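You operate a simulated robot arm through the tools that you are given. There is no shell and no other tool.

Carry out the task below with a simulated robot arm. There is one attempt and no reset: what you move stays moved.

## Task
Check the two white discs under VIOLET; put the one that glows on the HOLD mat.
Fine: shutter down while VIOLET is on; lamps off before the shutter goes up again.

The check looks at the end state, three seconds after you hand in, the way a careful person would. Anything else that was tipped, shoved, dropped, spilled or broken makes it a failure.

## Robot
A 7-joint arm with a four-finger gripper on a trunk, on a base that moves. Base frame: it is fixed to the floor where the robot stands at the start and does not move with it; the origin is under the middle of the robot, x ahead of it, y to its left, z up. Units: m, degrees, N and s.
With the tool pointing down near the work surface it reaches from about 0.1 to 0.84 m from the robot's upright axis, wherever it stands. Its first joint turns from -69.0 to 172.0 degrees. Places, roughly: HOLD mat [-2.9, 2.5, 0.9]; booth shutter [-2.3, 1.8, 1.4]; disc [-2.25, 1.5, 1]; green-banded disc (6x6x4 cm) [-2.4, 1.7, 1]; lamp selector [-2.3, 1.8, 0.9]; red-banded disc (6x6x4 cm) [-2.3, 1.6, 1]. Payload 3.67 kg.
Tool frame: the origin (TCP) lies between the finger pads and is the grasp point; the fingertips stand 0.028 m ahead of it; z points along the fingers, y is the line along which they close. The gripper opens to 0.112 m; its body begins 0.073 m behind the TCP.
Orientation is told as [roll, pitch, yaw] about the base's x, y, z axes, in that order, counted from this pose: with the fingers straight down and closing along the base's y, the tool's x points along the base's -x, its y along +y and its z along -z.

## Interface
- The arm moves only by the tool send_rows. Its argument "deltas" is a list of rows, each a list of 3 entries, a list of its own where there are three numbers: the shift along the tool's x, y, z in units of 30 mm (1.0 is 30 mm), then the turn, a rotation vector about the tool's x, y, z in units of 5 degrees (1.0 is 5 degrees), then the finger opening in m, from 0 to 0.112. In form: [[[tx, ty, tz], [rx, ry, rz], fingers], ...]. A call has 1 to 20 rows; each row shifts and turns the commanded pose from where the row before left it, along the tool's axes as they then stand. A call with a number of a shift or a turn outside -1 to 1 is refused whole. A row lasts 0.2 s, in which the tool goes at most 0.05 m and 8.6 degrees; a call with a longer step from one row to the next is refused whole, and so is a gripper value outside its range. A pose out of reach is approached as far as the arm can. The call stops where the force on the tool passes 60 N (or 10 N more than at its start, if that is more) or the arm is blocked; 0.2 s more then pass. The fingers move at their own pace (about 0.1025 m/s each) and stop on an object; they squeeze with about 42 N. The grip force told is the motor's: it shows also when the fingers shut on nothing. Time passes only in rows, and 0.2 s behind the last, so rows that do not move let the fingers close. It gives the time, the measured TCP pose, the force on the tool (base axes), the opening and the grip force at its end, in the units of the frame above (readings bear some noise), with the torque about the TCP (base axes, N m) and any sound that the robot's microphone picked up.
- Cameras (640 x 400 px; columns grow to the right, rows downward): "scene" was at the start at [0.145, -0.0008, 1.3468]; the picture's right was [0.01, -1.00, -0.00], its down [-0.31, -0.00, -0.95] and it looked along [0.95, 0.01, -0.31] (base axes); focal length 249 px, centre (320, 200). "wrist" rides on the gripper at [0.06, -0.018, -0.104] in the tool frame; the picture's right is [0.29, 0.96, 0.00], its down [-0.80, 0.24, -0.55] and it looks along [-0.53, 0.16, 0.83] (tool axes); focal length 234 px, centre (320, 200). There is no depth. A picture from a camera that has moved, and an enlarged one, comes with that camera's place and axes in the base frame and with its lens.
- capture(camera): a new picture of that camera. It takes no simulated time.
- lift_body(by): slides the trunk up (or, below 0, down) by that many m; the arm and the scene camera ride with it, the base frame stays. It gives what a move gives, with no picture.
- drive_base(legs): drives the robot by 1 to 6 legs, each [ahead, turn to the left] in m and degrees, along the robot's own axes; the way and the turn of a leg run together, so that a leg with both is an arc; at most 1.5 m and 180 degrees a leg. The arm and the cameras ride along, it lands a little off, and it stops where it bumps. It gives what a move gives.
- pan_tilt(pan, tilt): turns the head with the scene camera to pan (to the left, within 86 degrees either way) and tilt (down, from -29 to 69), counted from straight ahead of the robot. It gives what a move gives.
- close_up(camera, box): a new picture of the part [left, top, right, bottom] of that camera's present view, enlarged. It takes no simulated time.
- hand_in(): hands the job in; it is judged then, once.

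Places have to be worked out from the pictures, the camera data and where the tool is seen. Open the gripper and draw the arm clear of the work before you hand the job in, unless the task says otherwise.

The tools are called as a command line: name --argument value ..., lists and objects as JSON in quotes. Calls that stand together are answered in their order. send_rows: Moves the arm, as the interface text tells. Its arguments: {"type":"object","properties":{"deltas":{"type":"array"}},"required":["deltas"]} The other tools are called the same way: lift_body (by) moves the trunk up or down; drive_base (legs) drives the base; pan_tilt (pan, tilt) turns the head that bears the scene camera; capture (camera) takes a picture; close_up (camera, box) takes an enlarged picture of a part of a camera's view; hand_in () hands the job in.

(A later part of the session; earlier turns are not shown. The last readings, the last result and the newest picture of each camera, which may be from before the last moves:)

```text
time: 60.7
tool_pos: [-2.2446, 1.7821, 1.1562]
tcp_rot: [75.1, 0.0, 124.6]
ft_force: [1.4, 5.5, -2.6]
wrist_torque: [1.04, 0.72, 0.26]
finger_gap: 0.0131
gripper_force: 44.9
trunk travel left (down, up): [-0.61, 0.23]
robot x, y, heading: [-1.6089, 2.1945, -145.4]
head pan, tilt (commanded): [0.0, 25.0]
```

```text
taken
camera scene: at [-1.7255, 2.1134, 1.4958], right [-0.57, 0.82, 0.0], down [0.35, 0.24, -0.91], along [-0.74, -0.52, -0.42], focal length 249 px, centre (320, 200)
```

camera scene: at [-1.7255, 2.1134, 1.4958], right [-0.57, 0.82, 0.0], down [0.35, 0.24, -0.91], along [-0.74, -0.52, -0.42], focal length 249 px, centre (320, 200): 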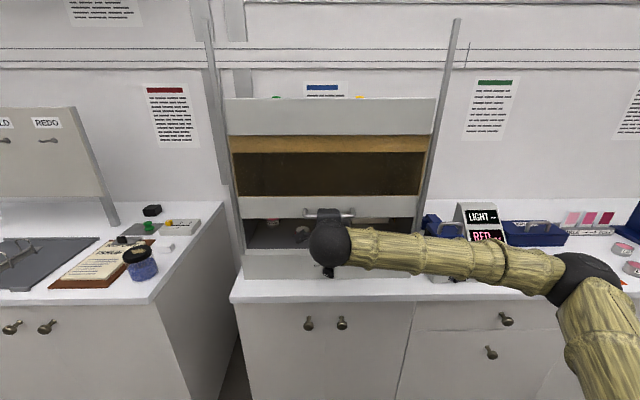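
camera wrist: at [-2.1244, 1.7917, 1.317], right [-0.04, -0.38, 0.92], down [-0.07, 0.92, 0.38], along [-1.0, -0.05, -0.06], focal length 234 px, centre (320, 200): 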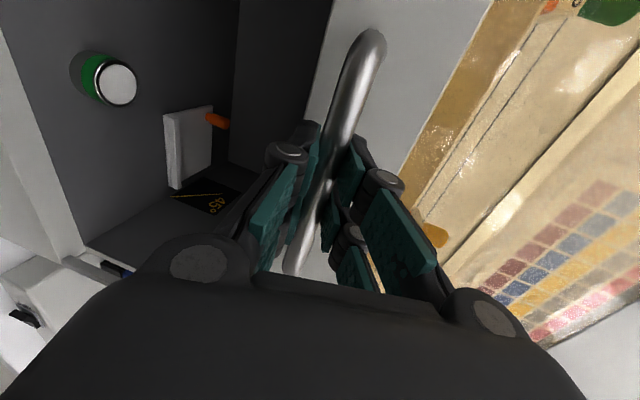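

Still clear and easy: the shutter's lower edge should be at about 1.126, with roughly 12 cm to go. I go another 9 cm.

send_rows --deltas '[[[0, -0.322, 0.0863], [0, 0, 0], 0.0], [[0, -0.322, 0.0863], [0, 0, 0], 0.0], [[0, -0.322, 0.0863], [0, 0, 0], 0.0], [[0, -0.322, 0.0863], [0, 0, 0], 0.0], [[0, -0.322, 0.0863], [0, 0, 0], 0.0], [[0, -0.322, 0.0863], [0, 0, 0], 0.0], [[0, -0.322, 0.0863], [0, 0, 0], 0.0], [[0, -0.322, 0.0863], [0, 0, 0], 0.0], [[0, -0.322, 0.0863], [0, 0, 0], 0.0]]'

capture --camera "scene"

close_up --camera "scene" --box '[210, 140, 450, 300]'

```text
time: 62.7
tool_pos: [-2.2528, 1.786, 1.1319]
tcp_rot: [74.4, -0.3, 125.0]
ft_force: [28.8, -14.3, -5.2]
wrist_torque: [0.1, 0.03, 0.18]
finger_gap: 0.0128
gripper_force: 45.2
out of reach, approached as far as the arm can: row 3, 4, 5, 6, 7, 8, 9
trunk travel left (down, up): [-0.61, 0.23]
robot x, y, heading: [-1.6096, 2.1956, -145.4]
head pan, tilt (commanded): [0.0, 25.0]
```

```text
taken
camera scene: at [-1.7223, 2.1106, 1.4959], right [-0.57, 0.82, 0.0], down [0.35, 0.24, -0.91], along [-0.75, -0.52, -0.42], focal length 249 px, centre (320, 200)
```

scene: 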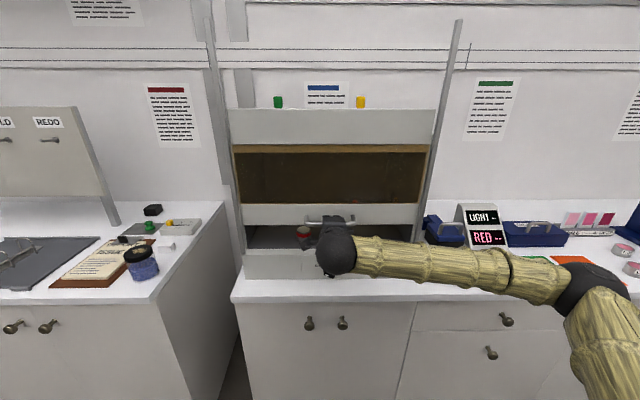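

```text
2.50 times, centred on (330, 220) of scene
camera zoom: at [-1.7223, 2.1106, 1.4959], right [-0.57, 0.82, 0.0], down [0.35, 0.24, -0.91], along [-0.75, -0.52, -0.42], focal length 623 px, centre (295, 150)
```

zoom: 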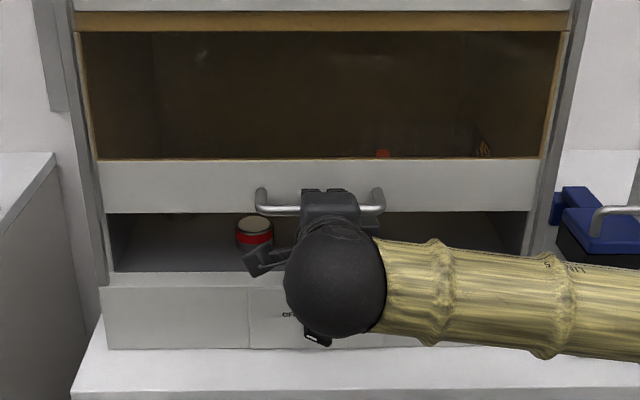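

The arm has run into a joint limit with the shutter about 10 cm from shut. I let the hand settle, then continue the pull by lowering the trunk, which keeps the arm's shape.

send_rows --deltas '[[[0, 0, 0], [0, 0, 0], 0.0], [[0, 0, 0], [0, 0, 0], 0.0]]'

lift_body --by -0.03

capture --camera "scene"

```text
time: 63.3
tool_pos: [-2.2525, 1.7861, 1.1325]
tcp_rot: [74.4, -0.3, 125.0]
ft_force: [28.0, -12.8, -6.7]
wrist_torque: [0.08, 0.03, 0.26]
finger_gap: 0.0129
gripper_force: 45.2
trunk travel left (down, up): [-0.61, 0.23]
robot x, y, heading: [-1.6134, 2.1938, -145.3]
head pan, tilt (commanded): [0.0, 25.0]
```

```text
time: 64.0
tool_pos: [-2.2544, 1.7855, 1.1013]
tcp_rot: [74.3, -0.2, 124.9]
ft_force: [27.3, -13.9, -7.3]
wrist_torque: [0.01, 0.01, 0.2]
finger_gap: 0.0127
gripper_force: 45.3
trunk travel left (down, up): [-0.58, 0.26]
robot x, y, heading: [-1.6088, 2.1926, -145.4]
head pan, tilt (commanded): [0.0, 25.0]
```

```text
taken
camera scene: at [-1.7227, 2.1106, 1.4657], right [-0.57, 0.82, 0.0], down [0.35, 0.24, -0.91], along [-0.75, -0.52, -0.42], focal length 249 px, centre (320, 200)
```

scene: 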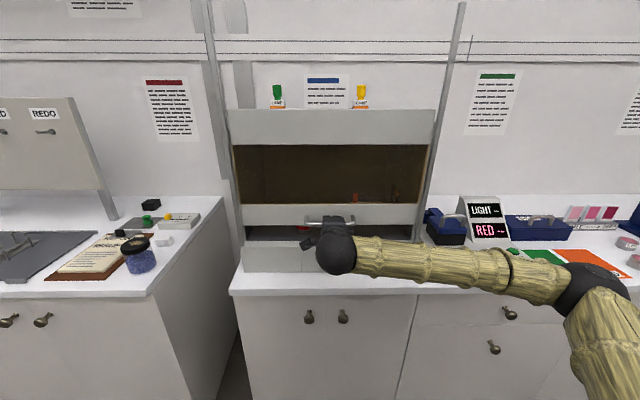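

It follows well: the lower edge should now be near 1.07. I lower 5 cm more, then in small steps until it seats.

lift_body --by -0.05

lift_body --by -0.008

capture --camera "scene"

close_up --camera "scene" --box '[210, 140, 450, 300]'

```text
time: 64.9
tool_pos: [-2.2551, 1.7852, 1.0505]
tcp_rot: [74.3, -0.4, 125.1]
ft_force: [24.7, -14.1, -6.8]
wrist_torque: [0.01, 0.07, -0.05]
finger_gap: 0.0125
gripper_force: 45.3
trunk travel left (down, up): [-0.53, 0.31]
robot x, y, heading: [-1.6087, 2.1952, -145.3]
head pan, tilt (commanded): [0.0, 25.0]
```

```text
time: 65.5
tool_pos: [-2.2533, 1.786, 1.0443]
tcp_rot: [74.3, -0.3, 125.0]
ft_force: [23.9, -16.5, -2.3]
wrist_torque: [0.07, 0.06, 0.45]
finger_gap: 0.0125
gripper_force: 44.5
trunk travel left (down, up): [-0.522, 0.318]
robot x, y, heading: [-1.6083, 2.1943, -145.2]
head pan, tilt (commanded): [0.0, 25.0]
```

```text
taken
camera scene: at [-1.7228, 2.1102, 1.4078], right [-0.57, 0.82, 0.0], down [0.35, 0.24, -0.91], along [-0.75, -0.52, -0.42], focal length 249 px, centre (320, 200)
```

scene: 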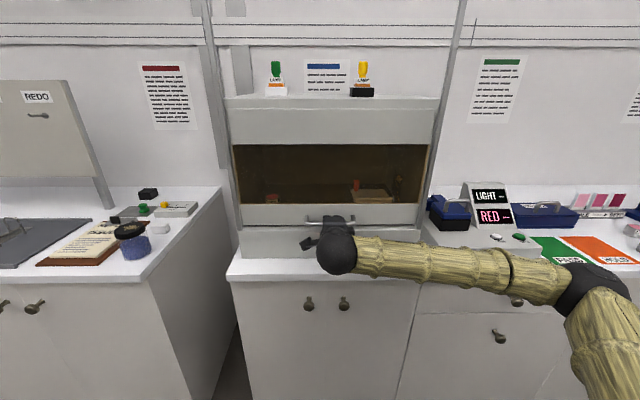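

```text
2.50 times, centred on (330, 220) of scene
camera zoom: at [-1.7228, 2.1102, 1.4078], right [-0.57, 0.82, 0.0], down [0.35, 0.24, -0.91], along [-0.75, -0.52, -0.42], focal length 623 px, centre (295, 150)
```

zoom: 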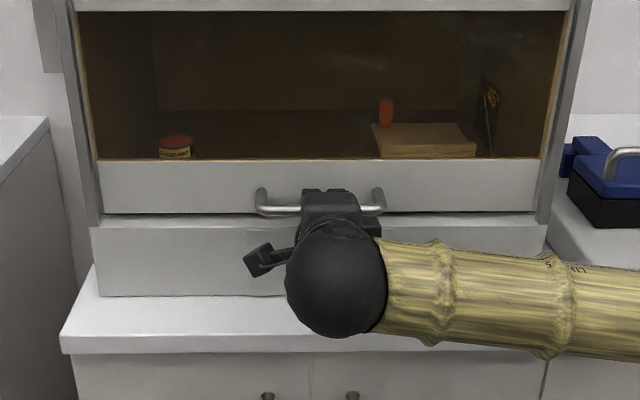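

The gap is almost closed, perhaps 1 cm left. I continue in small steps and watch the vertical force.

lift_body --by -0.006

close_up --camera "scene" --box '[210, 190, 310, 260]'

lift_body --by -0.004

close_up --camera "scene" --box '[210, 190, 310, 260]'

```text
time: 66.0
tool_pos: [-2.2533, 1.7859, 1.0363]
tcp_rot: [74.4, -0.3, 124.8]
ft_force: [24.8, -17.7, -2.1]
wrist_torque: [0.09, 0.11, 0.25]
finger_gap: 0.013
gripper_force: 44.8
trunk travel left (down, up): [-0.516, 0.324]
robot x, y, heading: [-1.6075, 2.1898, -145.3]
head pan, tilt (commanded): [0.0, 25.0]
```

```text
5.71 times, centred on (260, 225) of scene
camera zoom: at [-1.7227, 2.1102, 1.4018], right [-0.57, 0.82, 0.0], down [0.35, 0.24, -0.91], along [-0.75, -0.52, -0.42], focal length 1424 px, centre (663, 57)
```

zoom: 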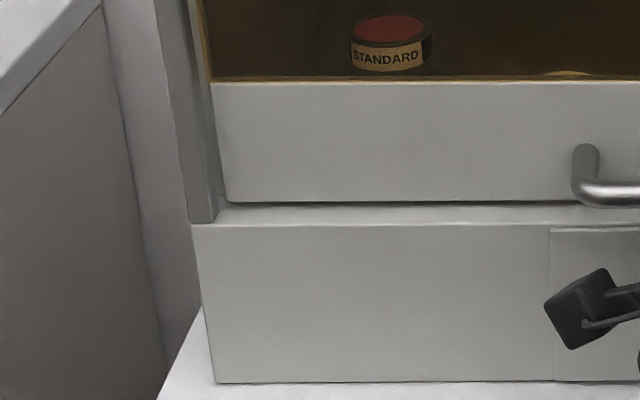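

```text
time: 66.6
tool_pos: [-2.255, 1.786, 1.0374]
tcp_rot: [74.6, -0.1, 124.8]
ft_force: [17.5, -21.2, 15.1]
wrist_torque: [0.27, 0.23, 0.48]
finger_gap: 0.0129
gripper_force: 44.8
trunk travel left (down, up): [-0.512, 0.328]
robot x, y, heading: [-1.6118, 2.1923, -145.3]
head pan, tilt (commanded): [0.0, 25.0]
```

```text
5.71 times, centred on (260, 225) of scene
camera zoom: at [-1.7222, 2.1104, 1.3982], right [-0.57, 0.82, 0.0], down [0.35, 0.24, -0.91], along [-0.75, -0.52, -0.42], focal length 1424 px, centre (663, 57)
```

zoom: 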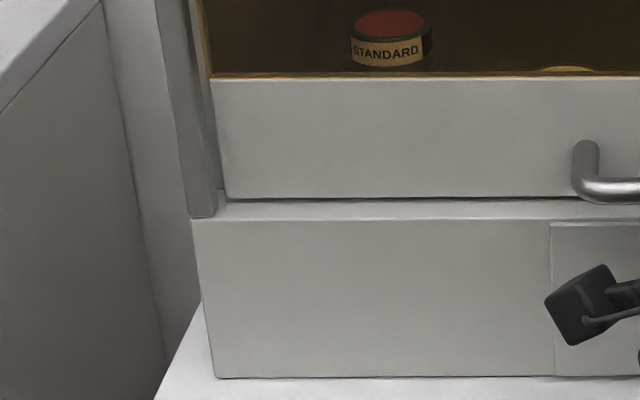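

The vertical force has turned to +15 N and the shutter sits on the sill: it is down. I open the fingers and draw straight back off the bar.

send_rows --deltas '[[[0, 0, 0], [0, 0, 0], 0.05], [[0, 0, 0], [0, 0, 0], 0.05], [[0, 0, 0], [0, 0, 0], 0.05]]'

send_rows --deltas '[[[0, -0.13, -0.483], [0, 0, 0], 0.05], [[0, -0.26, -0.966], [0, 0, 0], 0.05], [[0, -0.26, -0.966], [0, 0, 0], 0.05], [[0, -0.26, -0.966], [0, 0, 0], 0.05], [[0, -0.26, -0.966], [0, 0, 0], 0.05]]'

capture --camera "scene"

```text
time: 67.4
tool_pos: [-2.2567, 1.7876, 1.033]
tcp_rot: [74.3, -0.2, 124.9]
ft_force: [0.6, -0.8, 0.2]
wrist_torque: [0.03, -0.01, -0.01]
finger_gap: 0.0499
gripper_force: 0.1
trunk travel left (down, up): [-0.512, 0.328]
robot x, y, heading: [-1.6112, 2.1897, -145.6]
head pan, tilt (commanded): [0.0, 25.0]
```

```text
time: 68.6
tool_pos: [-2.1473, 1.8663, 1.0381]
tcp_rot: [74.0, -0.3, 124.9]
ft_force: [-0.2, -0.2, 0.4]
wrist_torque: [0.01, -0.03, -0.01]
finger_gap: 0.0499
gripper_force: 0.0
out of reach, approached as far as the arm can: row 5
trunk travel left (down, up): [-0.512, 0.328]
robot x, y, heading: [-1.6074, 2.1906, -145.1]
head pan, tilt (commanded): [0.0, 25.0]
```

```text
taken
camera scene: at [-1.725, 2.1123, 1.3979], right [-0.57, 0.82, 0.0], down [0.35, 0.24, -0.91], along [-0.74, -0.52, -0.42], focal length 249 px, centre (320, 200)
```

scene: 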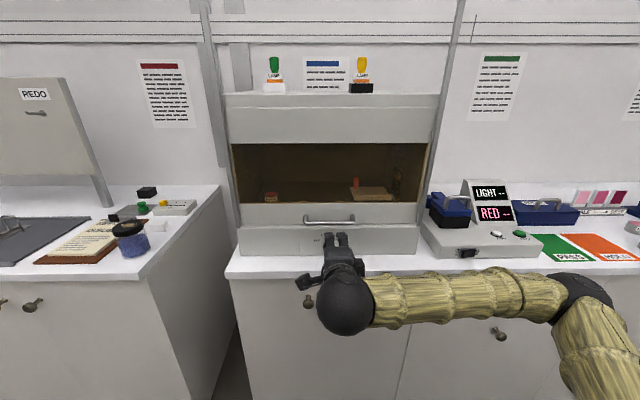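

The shutter is down and stays down. Next comes the knob: I lift the hand clear a little and roll it back, testing how far the arm can roll the other way at a safe distance from the booth.

send_rows --deltas '[[[0, 0.966, -0.2588], [0, 0, 0], 0.05], [[0, 0.966, -0.2588], [0, 0, 0], 0.05], [[0, 0, 0], [0, 0, -1], 0.05], [[0, 0, 0], [0, 0, -1], 0.05], [[0, 0, 0], [0, 0, -1], 0.05], [[0, 0, 0], [0, 0, -1], 0.05], [[0, 0, 0], [0, 0, -1], 0.05], [[0, 0, 0], [0, 0, -1], 0.05], [[0, 0, 0], [0, 0, -1], 0.05], [[0, 0, 0], [0, 0, -1], 0.05], [[0, 0, 0], [0, 0, -1], 0.05], [[0, 0, 0], [0, 0, -1], 0.05], [[0, 0, 0], [0, 0, -1], 0.05], [[0, 0, 0], [0, 0, -1], 0.05], [[0, 0, 0], [0, 0, -1], 0.05], [[0, 0, 0], [0, 0, -1], 0.05], [[0, 0, 0], [0, 0, -1], 0.05], [[0, 0, 0], [0, 0, -1], 0.05], [[0, 0, 0], [0, 0, -1], 0.05], [[0, 0, 0], [0, 0, -1], 0.05]]'

capture --camera "scene"

```text
time: 72.8
tool_pos: [-2.1481, 1.8654, 1.099]
tcp_rot: [-1.0, -74.4, -144.2]
ft_force: [0.1, 0.0, 0.4]
wrist_torque: [0.01, -0.01, 0.01]
finger_gap: 0.0498
gripper_force: 0.0
trunk travel left (down, up): [-0.512, 0.328]
robot x, y, heading: [-1.6051, 2.1956, -145.2]
head pan, tilt (commanded): [0.0, 25.0]
```

```text
taken
camera scene: at [-1.7247, 2.1121, 1.3978], right [-0.57, 0.82, 0.0], down [0.35, 0.24, -0.91], along [-0.74, -0.52, -0.42], focal length 249 px, centre (320, 200)
```

scene: 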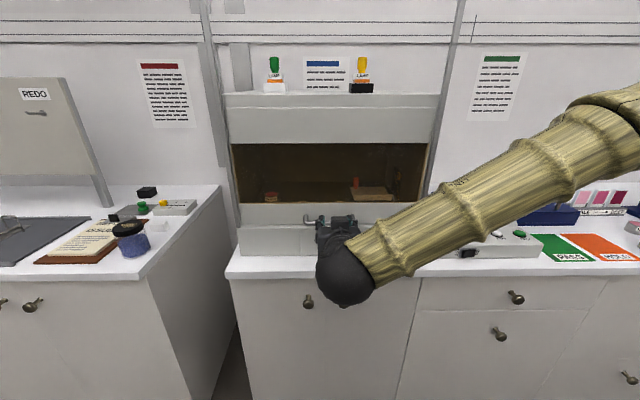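

That went fine, and the roll is now zero. I try the negative roll down to -60°.

send_rows --deltas '[[[0, 0, 0], [0, 0, -1], 0.05], [[0, 0, 0], [0, 0, -1], 0.05], [[0, 0, 0], [0, 0, -1], 0.05], [[0, 0, 0], [0, 0, -1], 0.05], [[0, 0, 0], [0, 0, -1], 0.05], [[0, 0, 0], [0, 0, -1], 0.05], [[0, 0, 0], [0, 0, -1], 0.05], [[0, 0, 0], [0, 0, -1], 0.05], [[0, 0, 0], [0, 0, -1], 0.05], [[0, 0, 0], [0, 0, -1], 0.05], [[0, 0, 0], [0, 0, -1], 0.05], [[0, 0, 0], [0, 0, -1], 0.05]]'

capture --camera "scene"

capture --camera "wrist"

```text
time: 75.4
tool_pos: [-2.146, 1.8641, 1.1007]
tcp_rot: [-72.2, -28.6, -64.0]
ft_force: [0.1, 0.0, 1.0]
wrist_torque: [-0.02, 0.01, -0.01]
finger_gap: 0.05
gripper_force: 0.1
trunk travel left (down, up): [-0.512, 0.328]
robot x, y, heading: [-1.6091, 2.1909, -145.3]
head pan, tilt (commanded): [0.0, 25.0]
```

```text
taken
camera scene: at [-1.7246, 2.112, 1.3978], right [-0.57, 0.82, 0.0], down [0.35, 0.24, -0.91], along [-0.74, -0.52, -0.42], focal length 249 px, centre (320, 200)
```

scene: 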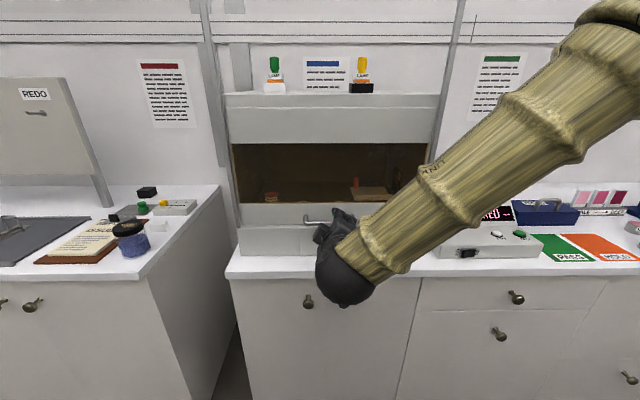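

```text
taken
camera wrist: at [-2.0963, 1.9746, 1.114], right [0.34, -0.04, -0.94], down [0.86, -0.39, 0.33], along [-0.38, -0.92, -0.1], focal length 234 px, centre (320, 200)
```

wrist: 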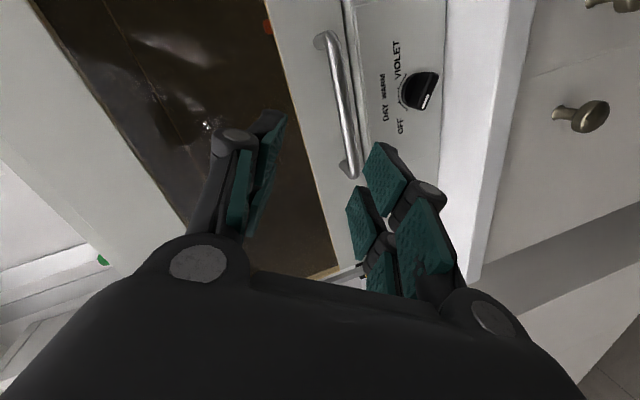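

Rolling to -60° is reachable, so I can turn the knob like a key from -60° to +60°. I level the tool to about 8° down, narrow the fingers to 28 mm, and lower the trunk so the hand comes to knob height while still in front of the counter edge.

send_rows --deltas '[[[0, 0, 0], [0.65, -0.375, 0], 0.028], [[0, 0, 0], [0.65, -0.375, 0], 0.028], [[0, 0, 0], [0, 0, 0], 0.028]]'

lift_body --by -0.155

capture --camera "wrist"

capture --camera "scene"

```text
time: 76.2
tool_pos: [-2.1468, 1.865, 1.1002]
tcp_rot: [-80.7, -29.6, -59.7]
ft_force: [0.5, 0.0, -0.4]
wrist_torque: [0.0, 0.05, 0.01]
finger_gap: 0.0282
gripper_force: 0.0
trunk travel left (down, up): [-0.512, 0.328]
robot x, y, heading: [-1.6067, 2.1967, -145.2]
head pan, tilt (commanded): [0.0, 25.0]
```

```text
time: 78.0
tool_pos: [-2.1464, 1.8655, 0.9453]
tcp_rot: [-80.7, -29.6, -59.7]
ft_force: [-0.4, 0.6, -0.5]
wrist_torque: [0.01, 0.01, -0.02]
finger_gap: 0.0279
gripper_force: 0.1
trunk travel left (down, up): [-0.357, 0.483]
robot x, y, heading: [-1.6107, 2.1927, -145.1]
head pan, tilt (commanded): [0.0, 25.0]
```

```text
taken
camera wrist: at [-2.0957, 1.9751, 0.9452], right [0.24, -0.11, -0.96], down [0.89, -0.37, 0.27], along [-0.38, -0.92, 0.01], focal length 234 px, centre (320, 200)
```

wrist: 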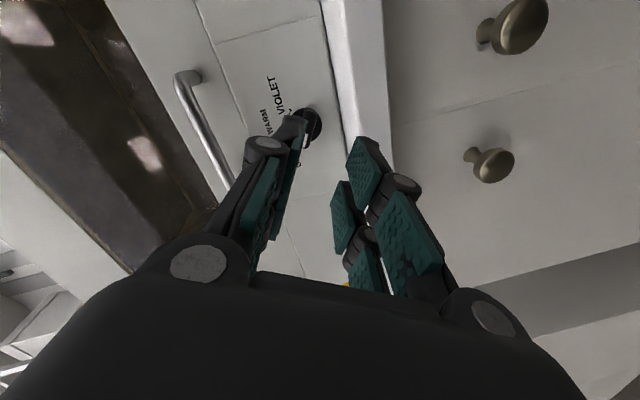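

```text
taken
camera scene: at [-1.7248, 2.1122, 1.2429], right [-0.57, 0.82, 0.0], down [0.35, 0.24, -0.91], along [-0.74, -0.52, -0.42], focal length 249 px, centre (320, 200)
```

scene: 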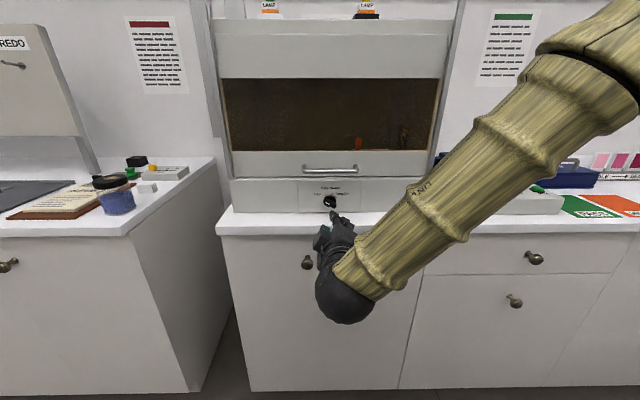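

The wrist view puts the knob axis at λ-offset 9 mm left of the tool and z≈0.937, matching the earlier figure. I advance 9 cm while correcting sideways, with the finger gap at 28 mm.

send_rows --deltas '[[[-0.168, -0.084, 1], [0, 0, 0], 0.028], [[-0.168, -0.084, 1], [0, 0, 0], 0.028], [[-0.168, -0.084, 1], [0, 0, 0], 0.028]]'

capture --camera "wrist"

close_up --camera "scene" --box '[270, 150, 400, 250]'

```text
time: 78.8
tool_pos: [-2.217, 1.8068, 0.9465]
tcp_rot: [-80.7, -29.5, -59.7]
ft_force: [0.0, 0.6, -0.1]
wrist_torque: [-0.01, -0.03, 0.01]
finger_gap: 0.0278
gripper_force: 0.1
trunk travel left (down, up): [-0.357, 0.483]
robot x, y, heading: [-1.607, 2.1952, -145.2]
head pan, tilt (commanded): [0.0, 25.0]
```

```text
taken
camera wrist: at [-2.1665, 1.9166, 0.9465], right [0.24, -0.11, -0.96], down [0.89, -0.37, 0.27], along [-0.38, -0.92, 0.01], focal length 234 px, centre (320, 200)
```

wrist: 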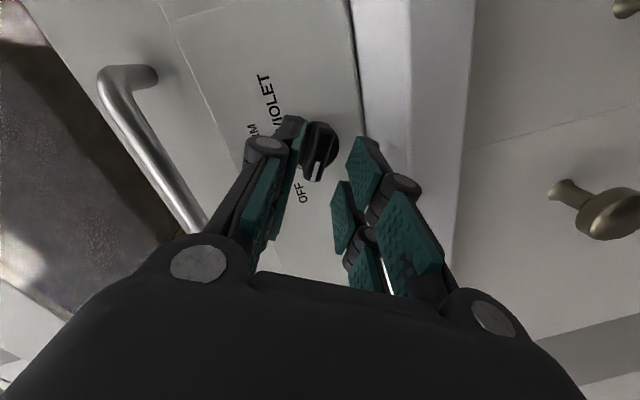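

```text
4.00 times, centred on (335, 200) of scene
camera zoom: at [-1.7252, 2.1121, 1.2428], right [-0.57, 0.82, 0.0], down [0.35, 0.24, -0.91], along [-0.74, -0.52, -0.42], focal length 997 px, centre (260, 200)
```

zoom: 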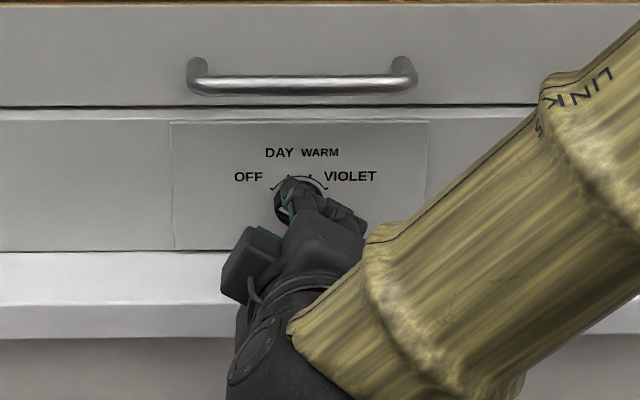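

I enlarge the wrist view to see how the bar lies between the fingers.

close_up --camera "wrist" --box '[220, 80, 420, 205]'

```text
3.20 times, centred on (320, 142) of wrist
camera zoom: at [-2.1665, 1.9166, 0.9465], right [0.24, -0.11, -0.96], down [0.89, -0.37, 0.27], along [-0.38, -0.92, 0.01], focal length 749 px, centre (320, 384)
```

zoom: 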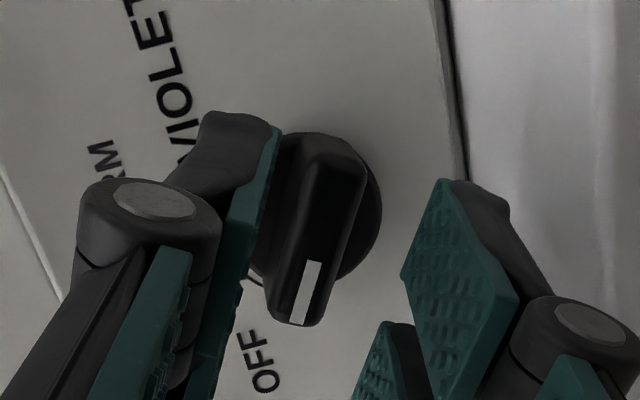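

The bar is centred between the fingers and nearly parallel to the pads. I advance in small steps onto it.

send_rows --deltas '[[[0.03, -0.01, 0.3], [0, 0, 0], 0.028], [[0.03, -0.01, 0.3], [0, 0, 0], 0.028]]'

send_rows --deltas '[[[0.02, -0.01, 0.2], [0, 0, 0], 0.028]]'

close_up --camera "wrist" --box '[220, 80, 420, 205]'

```text
time: 79.4
tool_pos: [-2.2334, 1.7982, 0.9442]
tcp_rot: [-80.6, -29.7, -59.8]
ft_force: [0.7, -0.1, -0.5]
wrist_torque: [0.02, 0.0, 0.01]
finger_gap: 0.028
gripper_force: 0.0
trunk travel left (down, up): [-0.357, 0.483]
robot x, y, heading: [-1.6073, 2.1967, -145.3]
head pan, tilt (commanded): [0.0, 25.0]
```

```text
time: 79.8
tool_pos: [-2.2376, 1.796, 0.9421]
tcp_rot: [-80.7, -29.5, -59.8]
ft_force: [-0.4, 0.5, -0.9]
wrist_torque: [0.02, 0.02, -0.02]
finger_gap: 0.028
gripper_force: 0.2
trunk travel left (down, up): [-0.357, 0.483]
robot x, y, heading: [-1.6097, 2.193, -144.9]
head pan, tilt (commanded): [0.0, 25.0]
```

```text
3.20 times, centred on (320, 142) of wrist
camera zoom: at [-2.1868, 1.905, 0.9421], right [0.24, -0.11, -0.96], down [0.89, -0.37, 0.27], along [-0.38, -0.92, 0.01], focal length 749 px, centre (320, 384)
```

zoom: 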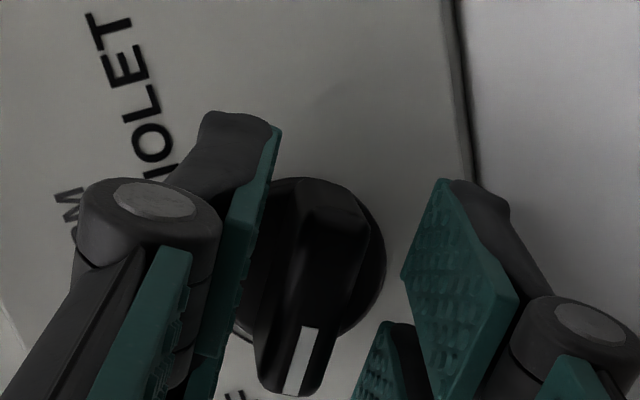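

No contact yet, and the tips are about 4 mm past the bar's front. I move 6 mm further in.

send_rows --deltas '[[[-0.014, -0.024, 0.198], [0, 0, 0], 0.028]]'

close_up --camera "wrist" --box '[220, 80, 420, 205]'

close_up --camera "scene" --box '[270, 150, 400, 250]'

```text
time: 80.2
tool_pos: [-2.2417, 1.7917, 0.944]
tcp_rot: [-80.6, -29.4, -59.6]
ft_force: [3.4, 5.0, -0.1]
wrist_torque: [-0.05, 0.06, -0.07]
finger_gap: 0.0282
gripper_force: 0.1
trunk travel left (down, up): [-0.357, 0.483]
robot x, y, heading: [-1.6072, 2.1939, -145.1]
head pan, tilt (commanded): [0.0, 25.0]
```

```text
3.20 times, centred on (320, 142) of wrist
camera zoom: at [-2.1909, 1.9014, 0.9434], right [0.24, -0.11, -0.96], down [0.89, -0.37, 0.26], along [-0.38, -0.92, 0.01], focal length 749 px, centre (320, 384)
```

zoom: 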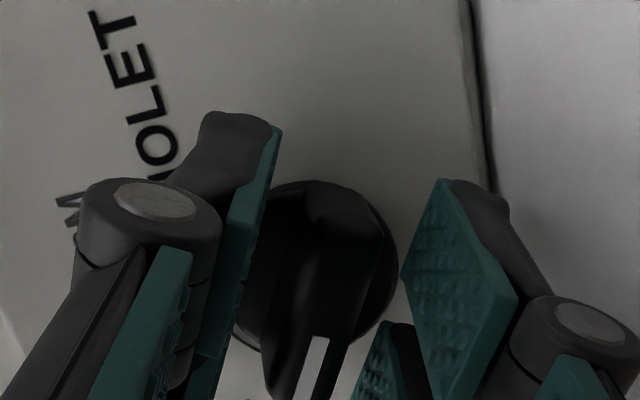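

```text
4.00 times, centred on (335, 200) of scene
camera zoom: at [-1.7246, 2.1127, 1.2429], right [-0.57, 0.82, 0.0], down [0.35, 0.24, -0.91], along [-0.74, -0.52, -0.42], focal length 997 px, centre (260, 200)
```

zoom: 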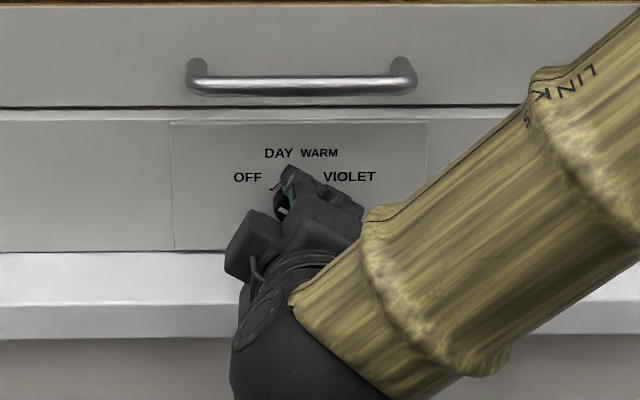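

A light 5 N contact says the tips have met the knob's skirt, with about 1 cm of bar between the fingers. I back off 1 mm and close to feel the bar's thickness.

send_rows --deltas '[[[0, 0, -0.04], [0, 0, 0], 0.028], [[0, 0, 0], [0, 0, 0], 0.0], [[0, 0, 0], [0, 0, 0], 0.0]]'

close_up --camera "wrist" --box '[220, 80, 420, 205]'

```text
time: 81.0
tool_pos: [-2.2419, 1.7904, 0.9436]
tcp_rot: [-80.8, -29.6, -59.7]
ft_force: [-4.9, -2.5, 6.5]
wrist_torque: [-0.51, 0.46, -0.51]
finger_gap: 0.0146
gripper_force: 45.4
trunk travel left (down, up): [-0.357, 0.483]
robot x, y, heading: [-1.6047, 2.1973, -145.4]
head pan, tilt (commanded): [0.0, 25.0]
```

```text
3.20 times, centred on (320, 142) of wrist
camera zoom: at [-2.1907, 1.9012, 0.9433], right [0.24, -0.11, -0.96], down [0.89, -0.37, 0.26], along [-0.38, -0.92, 0.01], focal length 749 px, centre (320, 384)
```

zoom: 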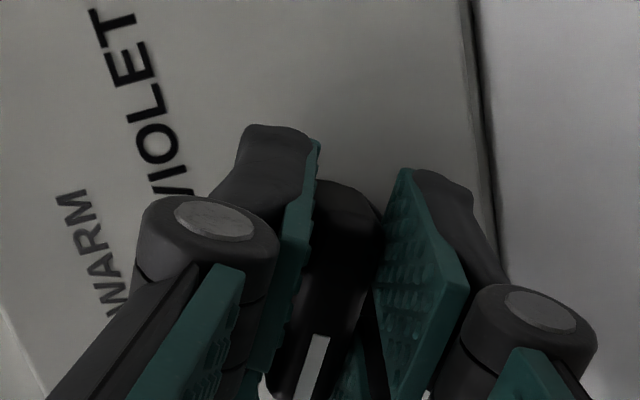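

The bar is 14.6 mm thick and well held. I loosen to 17 mm so nothing binds, and turn clockwise 20° as a trial.

send_rows --deltas '[[[0, 0, 0], [0, 0, 0], 0.017], [[0, 0, 0], [0, 0, 1], 0.017], [[0, 0, 0], [0, 0, 1], 0.017], [[0, 0, 0], [0, 0, 1], 0.017], [[0, 0, 0], [0, 0, 1], 0.017]]'

capture --camera "scene"

close_up --camera "wrist" --box '[220, 80, 420, 205]'

```text
time: 82.2
tool_pos: [-2.2398, 1.7917, 0.9428]
tcp_rot: [-77.5, -49.3, -64.6]
ft_force: [-1.2, 0.5, 0.1]
wrist_torque: [0.02, 0.05, -0.07]
finger_gap: 0.0176
gripper_force: 0.3
trunk travel left (down, up): [-0.357, 0.483]
robot x, y, heading: [-1.6109, 2.1953, -145.4]
head pan, tilt (commanded): [0.0, 25.0]
```

```text
taken
camera scene: at [-1.7252, 2.1123, 1.2428], right [-0.57, 0.82, 0.0], down [0.35, 0.24, -0.91], along [-0.74, -0.52, -0.42], focal length 249 px, centre (320, 200)
```

scene: 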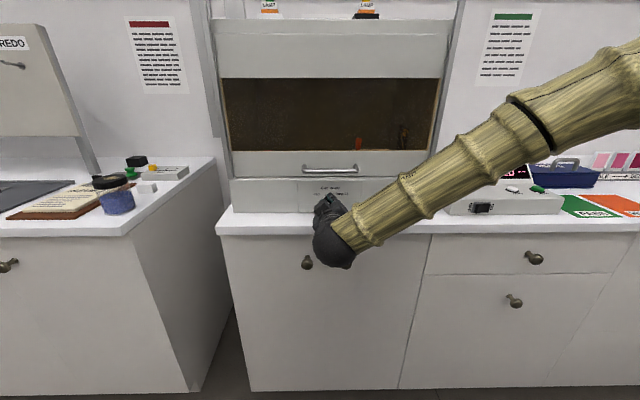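

```text
3.20 times, centred on (320, 142) of wrist
camera zoom: at [-2.1828, 1.8962, 0.9224], right [0.41, -0.38, -0.83], down [0.8, -0.29, 0.53], along [-0.45, -0.88, 0.18], focal length 749 px, centre (320, 384)
```

zoom: 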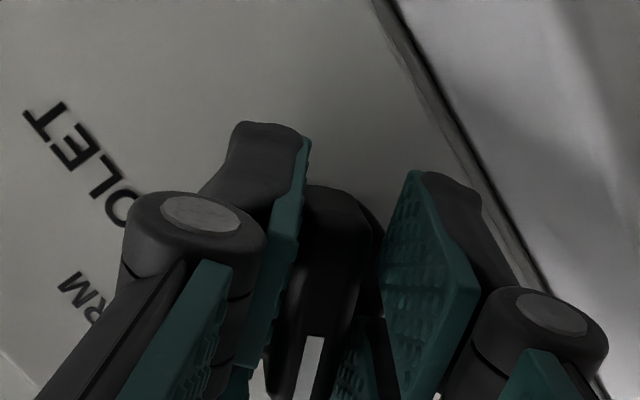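

The knob turns with the fingers at almost no force. I turn another 50° and look again.

send_rows --deltas '[[[0, 0, 0], [0, 0, 1], 0.017], [[0, 0, 0], [0, 0, 1], 0.017], [[0, 0, 0], [0, 0, 1], 0.017], [[0, 0, 0], [0, 0, 1], 0.017], [[0, 0, 0], [0, 0, 1], 0.017], [[0, 0, 0], [0, 0, 1], 0.017], [[0, 0, 0], [0, 0, 1], 0.017], [[0, 0, 0], [0, 0, 1], 0.017], [[0, 0, 0], [0, 0, 1], 0.017], [[0, 0, 0], [0, 0, 1], 0.017]]'

capture --camera "scene"

close_up --camera "wrist" --box '[220, 80, 420, 205]'

```text
time: 84.4
tool_pos: [-2.2408, 1.7908, 0.9432]
tcp_rot: [50.4, -77.1, 163.6]
ft_force: [-0.2, 0.3, 0.4]
wrist_torque: [-0.04, -0.01, 0.03]
finger_gap: 0.0176
gripper_force: 0.4
trunk travel left (down, up): [-0.357, 0.483]
robot x, y, heading: [-1.6114, 2.1916, -145.4]
head pan, tilt (commanded): [0.0, 25.0]
```

```text
taken
camera scene: at [-1.7251, 2.1122, 1.2428], right [-0.57, 0.82, 0.0], down [0.35, 0.24, -0.91], along [-0.74, -0.52, -0.42], focal length 249 px, centre (320, 200)
```

scene: 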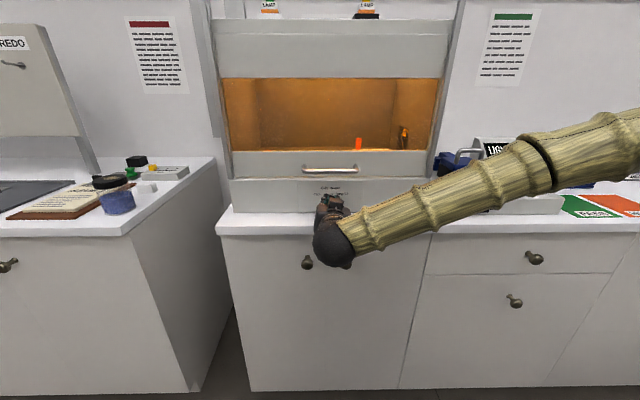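

```text
3.20 times, centred on (320, 142) of wrist
camera zoom: at [-2.1541, 1.8612, 0.8955], right [0.58, -0.81, -0.12], down [0.41, 0.17, 0.9], along [-0.7, -0.57, 0.43], focal length 749 px, centre (320, 384)
```

zoom: 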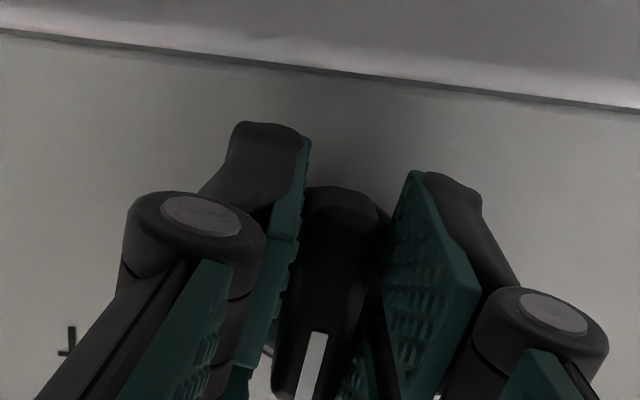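

A lamp is lit inside behind the closed shutter (the knob is around WARM), so the selector is working. I turn the remaining 50° to VIOLET.

send_rows --deltas '[[[0, 0, 0], [0, 0, 1], 0.017], [[0, 0, 0], [0, 0, 1], 0.017], [[0, 0, 0], [0, 0, 1], 0.017], [[0, 0, 0], [0, 0, 1], 0.017], [[0, 0, 0], [0, 0, 1], 0.017], [[0, 0, 0], [0, 0, 1], 0.017], [[0, 0, 0], [0, 0, 1], 0.017], [[0, 0, 0], [0, 0, 1], 0.017], [[0, 0, 0], [0, 0, 1], 0.017], [[0, 0, 0], [0, 0, 0.6], 0.017]]'

capture --camera "scene"

close_up --camera "wrist" --box '[220, 80, 420, 205]'

```text
time: 86.6
tool_pos: [-2.2408, 1.7922, 0.943]
tcp_rot: [80.5, -31.7, 129.9]
ft_force: [0.6, -0.5, 1.0]
wrist_torque: [0.02, 0.0, -0.03]
finger_gap: 0.0177
gripper_force: 1.3
trunk travel left (down, up): [-0.357, 0.483]
robot x, y, heading: [-1.6111, 2.1917, -145.3]
head pan, tilt (commanded): [0.0, 25.0]
```

```text
taken
camera scene: at [-1.725, 2.1122, 1.2428], right [-0.57, 0.82, 0.0], down [0.35, 0.24, -0.91], along [-0.74, -0.52, -0.42], focal length 249 px, centre (320, 200)
```

scene: 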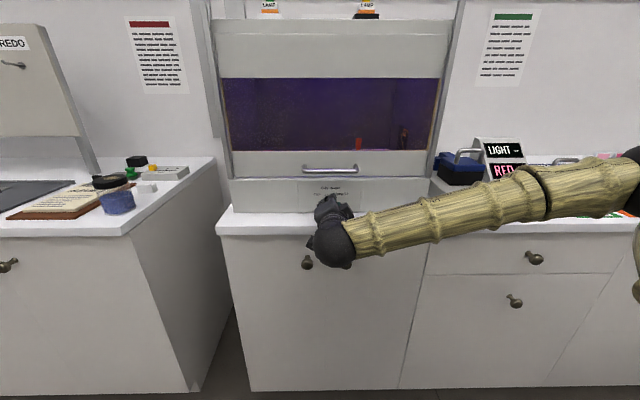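

```text
3.20 times, centred on (320, 142) of wrist
camera zoom: at [-2.1274, 1.8205, 0.91], right [0.35, -0.67, 0.65], down [0.06, 0.71, 0.7], along [-0.93, -0.21, 0.3], focal length 749 px, centre (320, 384)
```

zoom: 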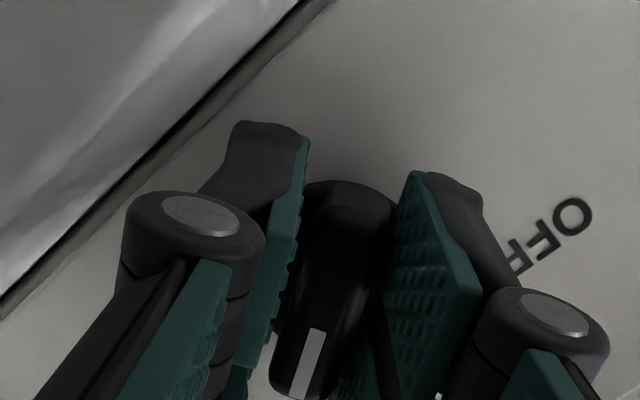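

Violet light is on behind the closed shutter. I ease the fingers open a little and draw straight back off the knob, so I can raise the head and look in.

send_rows --deltas '[[[0, 0, 0], [0, 0, 0], 0.02], [[0.037, -0.059, -0.495], [0, 0, 0], 0.02], [[0.037, -0.059, -0.495], [0, 0, 0], 0.02], [[0.074, -0.118, -0.99], [0, 0, 0], 0.02], [[0.074, -0.118, -0.99], [0, 0, 0], 0.02], [[0.074, -0.118, -0.99], [0, 0, 0], 0.02]]'

capture --camera "scene"

capture --camera "wrist"

```text
time: 88.0
tool_pos: [-2.141, 1.8599, 0.9414]
tcp_rot: [80.5, -31.8, 129.9]
ft_force: [0.6, 0.5, -0.7]
wrist_torque: [0.03, 0.0, 0.01]
finger_gap: 0.02
gripper_force: 0.0
trunk travel left (down, up): [-0.357, 0.483]
robot x, y, heading: [-1.6128, 2.1943, -145.3]
head pan, tilt (commanded): [0.0, 25.0]
```

```text
taken
camera scene: at [-1.7252, 2.1122, 1.2428], right [-0.57, 0.82, 0.0], down [0.35, 0.24, -0.91], along [-0.74, -0.52, -0.42], focal length 249 px, centre (320, 200)
```

scene: 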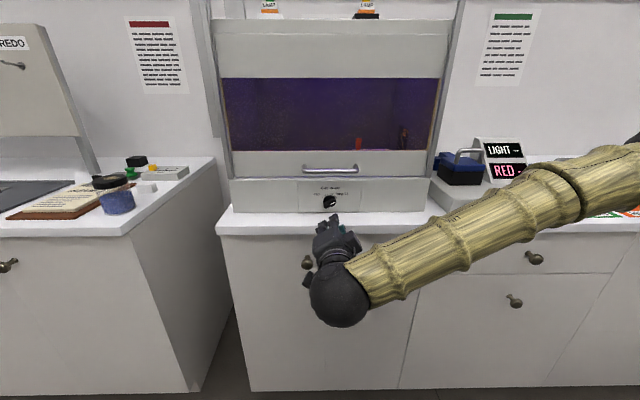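

```text
taken
camera wrist: at [-2.0277, 1.889, 0.9089], right [0.35, -0.67, 0.65], down [0.06, 0.71, 0.7], along [-0.93, -0.21, 0.3], focal length 234 px, centre (320, 200)
```

wrist: 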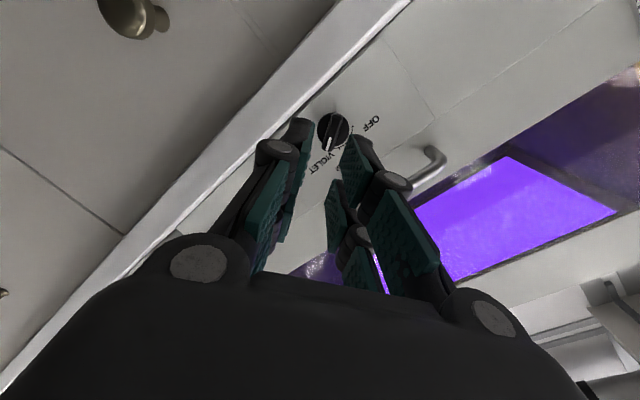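

The pointer stands at VIOLET and the hand is clear. I raise the trunk 0.42 m and tilt the head down to look through the window at the discs.

lift_body --by 0.42

pan_tilt --pan 0 --tilt 38

capture --camera "scene"

```text
refused: 0.42 is not a number from -0.4 to 0.4
```

```text
time: 88.7
tool_pos: [-2.142, 1.8604, 0.9415]
tcp_rot: [80.5, -31.8, 130.0]
ft_force: [0.6, 0.1, 0.0]
wrist_torque: [-0.01, 0.0, 0.0]
finger_gap: 0.0201
gripper_force: 0.0
trunk travel left (down, up): [-0.357, 0.483]
robot x, y, heading: [-1.6106, 2.1919, -145.1]
head pan, tilt (commanded): [0.0, 38.0]
```

```text
taken
camera scene: at [-1.7203, 2.1155, 1.2225], right [-0.57, 0.82, 0.0], down [0.51, 0.35, -0.79], along [-0.65, -0.45, -0.62], focal length 249 px, centre (320, 200)
```

scene: 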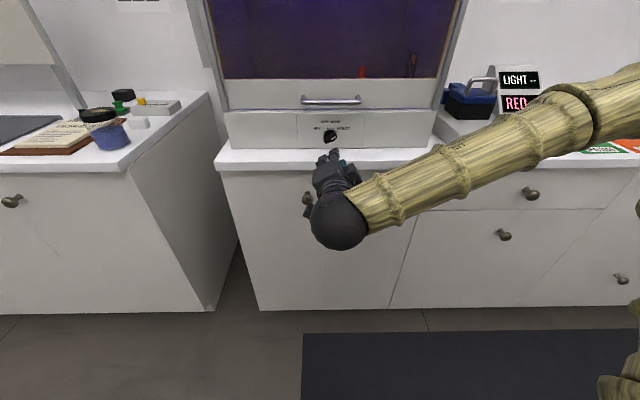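

The lift may be at most 0.4 m in one call, so I raise by 0.4 and look.

lift_body --by 0.4

capture --camera "scene"

close_up --camera "scene" --box '[220, 60, 440, 200]'

```text
time: 92.5
tool_pos: [-2.1408, 1.8596, 1.3404]
tcp_rot: [80.6, -31.7, 129.9]
ft_force: [0.1, 0.1, 1.3]
wrist_torque: [-0.05, 0.0, 0.02]
finger_gap: 0.0199
gripper_force: 0.2
trunk travel left (down, up): [-0.757, 0.083]
robot x, y, heading: [-1.6071, 2.1933, -145.2]
head pan, tilt (commanded): [0.0, 38.0]
```

```text
taken
camera scene: at [-1.7205, 2.1156, 1.6224], right [-0.57, 0.82, 0.0], down [0.51, 0.35, -0.79], along [-0.65, -0.45, -0.62], focal length 249 px, centre (320, 200)
```

scene: 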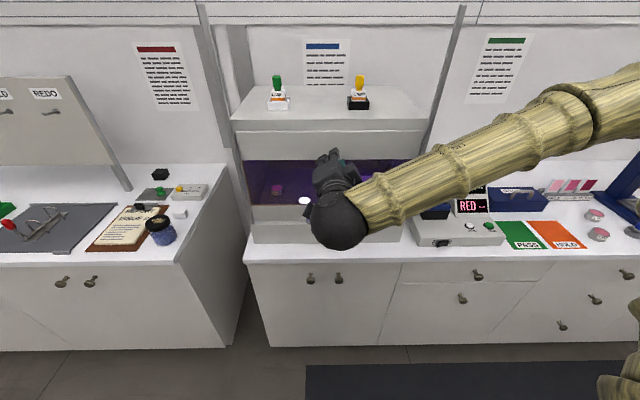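

```text
2.86 times, centred on (330, 130) of scene
camera zoom: at [-1.7205, 2.1156, 1.6224], right [-0.57, 0.82, 0.0], down [0.51, 0.35, -0.79], along [-0.65, -0.45, -0.62], focal length 712 px, centre (291, 400)
```

zoom: 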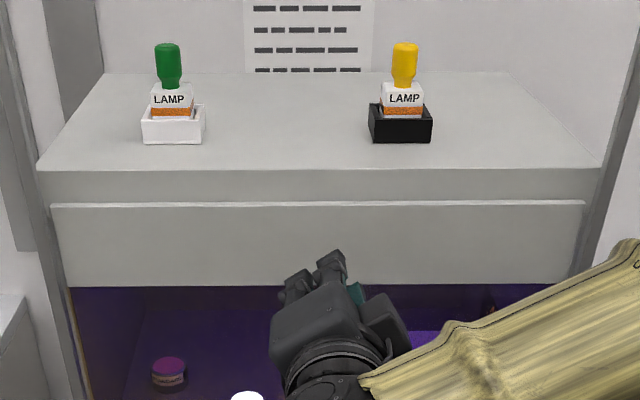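

The hand hides the green-banded disc. I shift the arm to the right, in free space, to open the view.

send_rows --deltas '[[[-0.848, -0.53, 0], [0, 0, 0], 0.02], [[-0.848, -0.53, 0], [0, 0, 0], 0.02], [[-0.848, -0.53, 0], [0, 0, 0], 0.02], [[-0.848, -0.53, 0], [0, 0, 0], 0.02], [[-0.848, -0.53, 0], [0, 0, 0], 0.02], [[-0.848, -0.53, 0], [0, 0, 0], 0.02]]'

capture --camera "scene"

close_up --camera "scene" --box '[230, 140, 430, 265]'

```text
time: 94.0
tool_pos: [-2.2712, 1.9827, 1.3496]
tcp_rot: [80.6, -31.7, 129.9]
ft_force: [0.5, 0.2, 0.1]
wrist_torque: [0.0, -0.04, 0.07]
finger_gap: 0.02
gripper_force: 0.1
out of reach, approached as far as the arm can: row 2, 3, 4, 5
trunk travel left (down, up): [-0.757, 0.083]
robot x, y, heading: [-1.6107, 2.1965, -145.2]
head pan, tilt (commanded): [0.0, 38.0]
```

```text
taken
camera scene: at [-1.7223, 2.1194, 1.6227], right [-0.57, 0.82, 0.0], down [0.51, 0.35, -0.79], along [-0.65, -0.45, -0.62], focal length 249 px, centre (320, 200)
```

scene: 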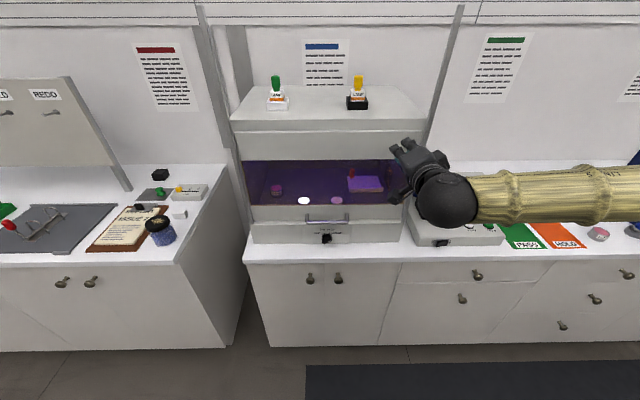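

```text
3.20 times, centred on (330, 202) of scene
camera zoom: at [-1.7223, 2.1194, 1.6227], right [-0.57, 0.82, 0.0], down [0.51, 0.35, -0.79], along [-0.65, -0.45, -0.62], focal length 798 px, centre (288, 192)
```

zoom: 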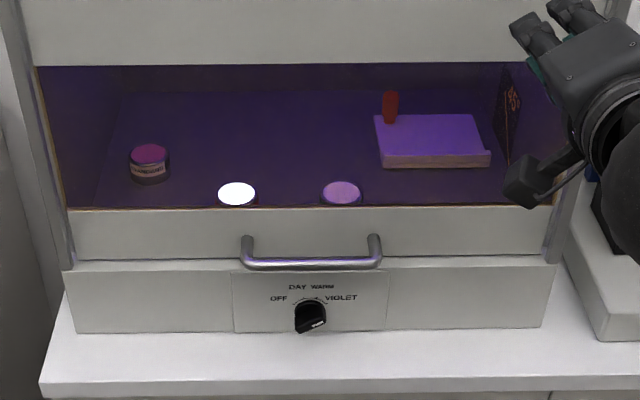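

The red-banded disc shines bright white while the green-banded one only reflects violet, so the red-banded disc is the one that glows. I bring the hand back in front of the knob line, still high and set back.

send_rows --deltas '[[[0.835, 0.488, -0.203], [0, 0, 0], 0.02], [[0.835, 0.488, -0.203], [0, 0, 0], 0.02], [[0.835, 0.488, -0.203], [0, 0, 0], 0.02], [[0.835, 0.488, -0.203], [0, 0, 0], 0.02], [[0.835, 0.488, -0.203], [0, 0, 0], 0.02], [[0.835, 0.488, -0.203], [0, 0, 0], 0.02]]'

capture --camera "scene"

```text
time: 95.3
tool_pos: [-2.1372, 1.8544, 1.349]
tcp_rot: [80.5, -31.9, 129.9]
ft_force: [-0.5, -0.1, 0.1]
wrist_torque: [0.03, 0.01, -0.07]
finger_gap: 0.0201
gripper_force: 0.0
out of reach, approached as far as the arm can: row 1
trunk travel left (down, up): [-0.757, 0.083]
robot x, y, heading: [-1.6043, 2.1916, -145.2]
head pan, tilt (commanded): [0.0, 38.0]
```

```text
taken
camera scene: at [-1.7189, 2.1133, 1.6225], right [-0.57, 0.82, 0.0], down [0.51, 0.35, -0.79], along [-0.65, -0.45, -0.62], focal length 249 px, centre (320, 200)
```

scene: 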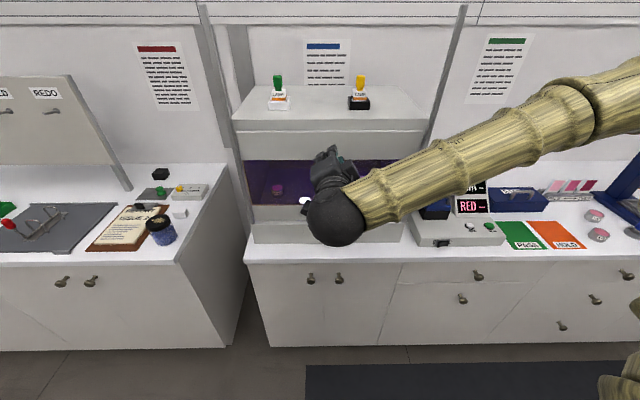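

Now I lower the trunk by the same 0.4 m to return to knob height and check the alignment with the wrist camera.

lift_body --by -0.4

capture --camera "wrist"

close_up --camera "wrist" --box '[250, 80, 410, 180]'

```text
time: 99.2
tool_pos: [-2.1394, 1.8567, 0.9491]
tcp_rot: [80.5, -31.8, 129.9]
ft_force: [0.8, 0.1, 0.6]
wrist_torque: [0.03, 0.0, -0.01]
finger_gap: 0.02
gripper_force: 0.1
trunk travel left (down, up): [-0.357, 0.483]
robot x, y, heading: [-1.6125, 2.1961, -145.4]
head pan, tilt (commanded): [0.0, 38.0]
```

```text
taken
camera wrist: at [-2.0262, 1.8854, 0.9157], right [0.35, -0.67, 0.65], down [0.06, 0.71, 0.7], along [-0.93, -0.21, 0.3], focal length 234 px, centre (320, 200)
```

wrist: 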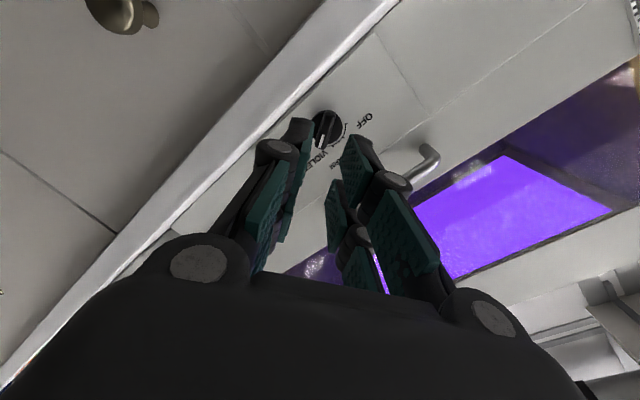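

```text
4.00 times, centred on (330, 130) of wrist
camera zoom: at [-2.0262, 1.8854, 0.9157], right [0.35, -0.67, 0.65], down [0.06, 0.71, 0.7], along [-0.93, -0.21, 0.3], focal length 937 px, centre (280, 480)
```

zoom: 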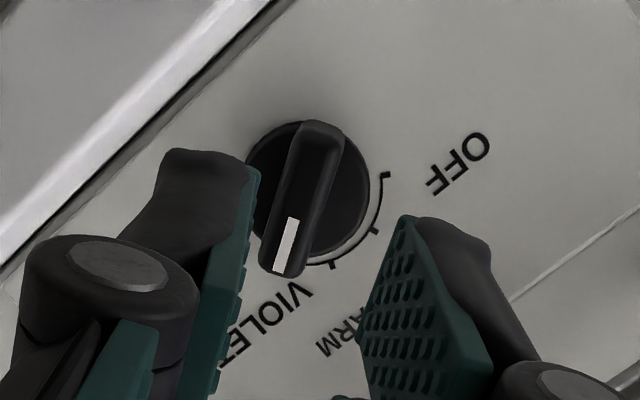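

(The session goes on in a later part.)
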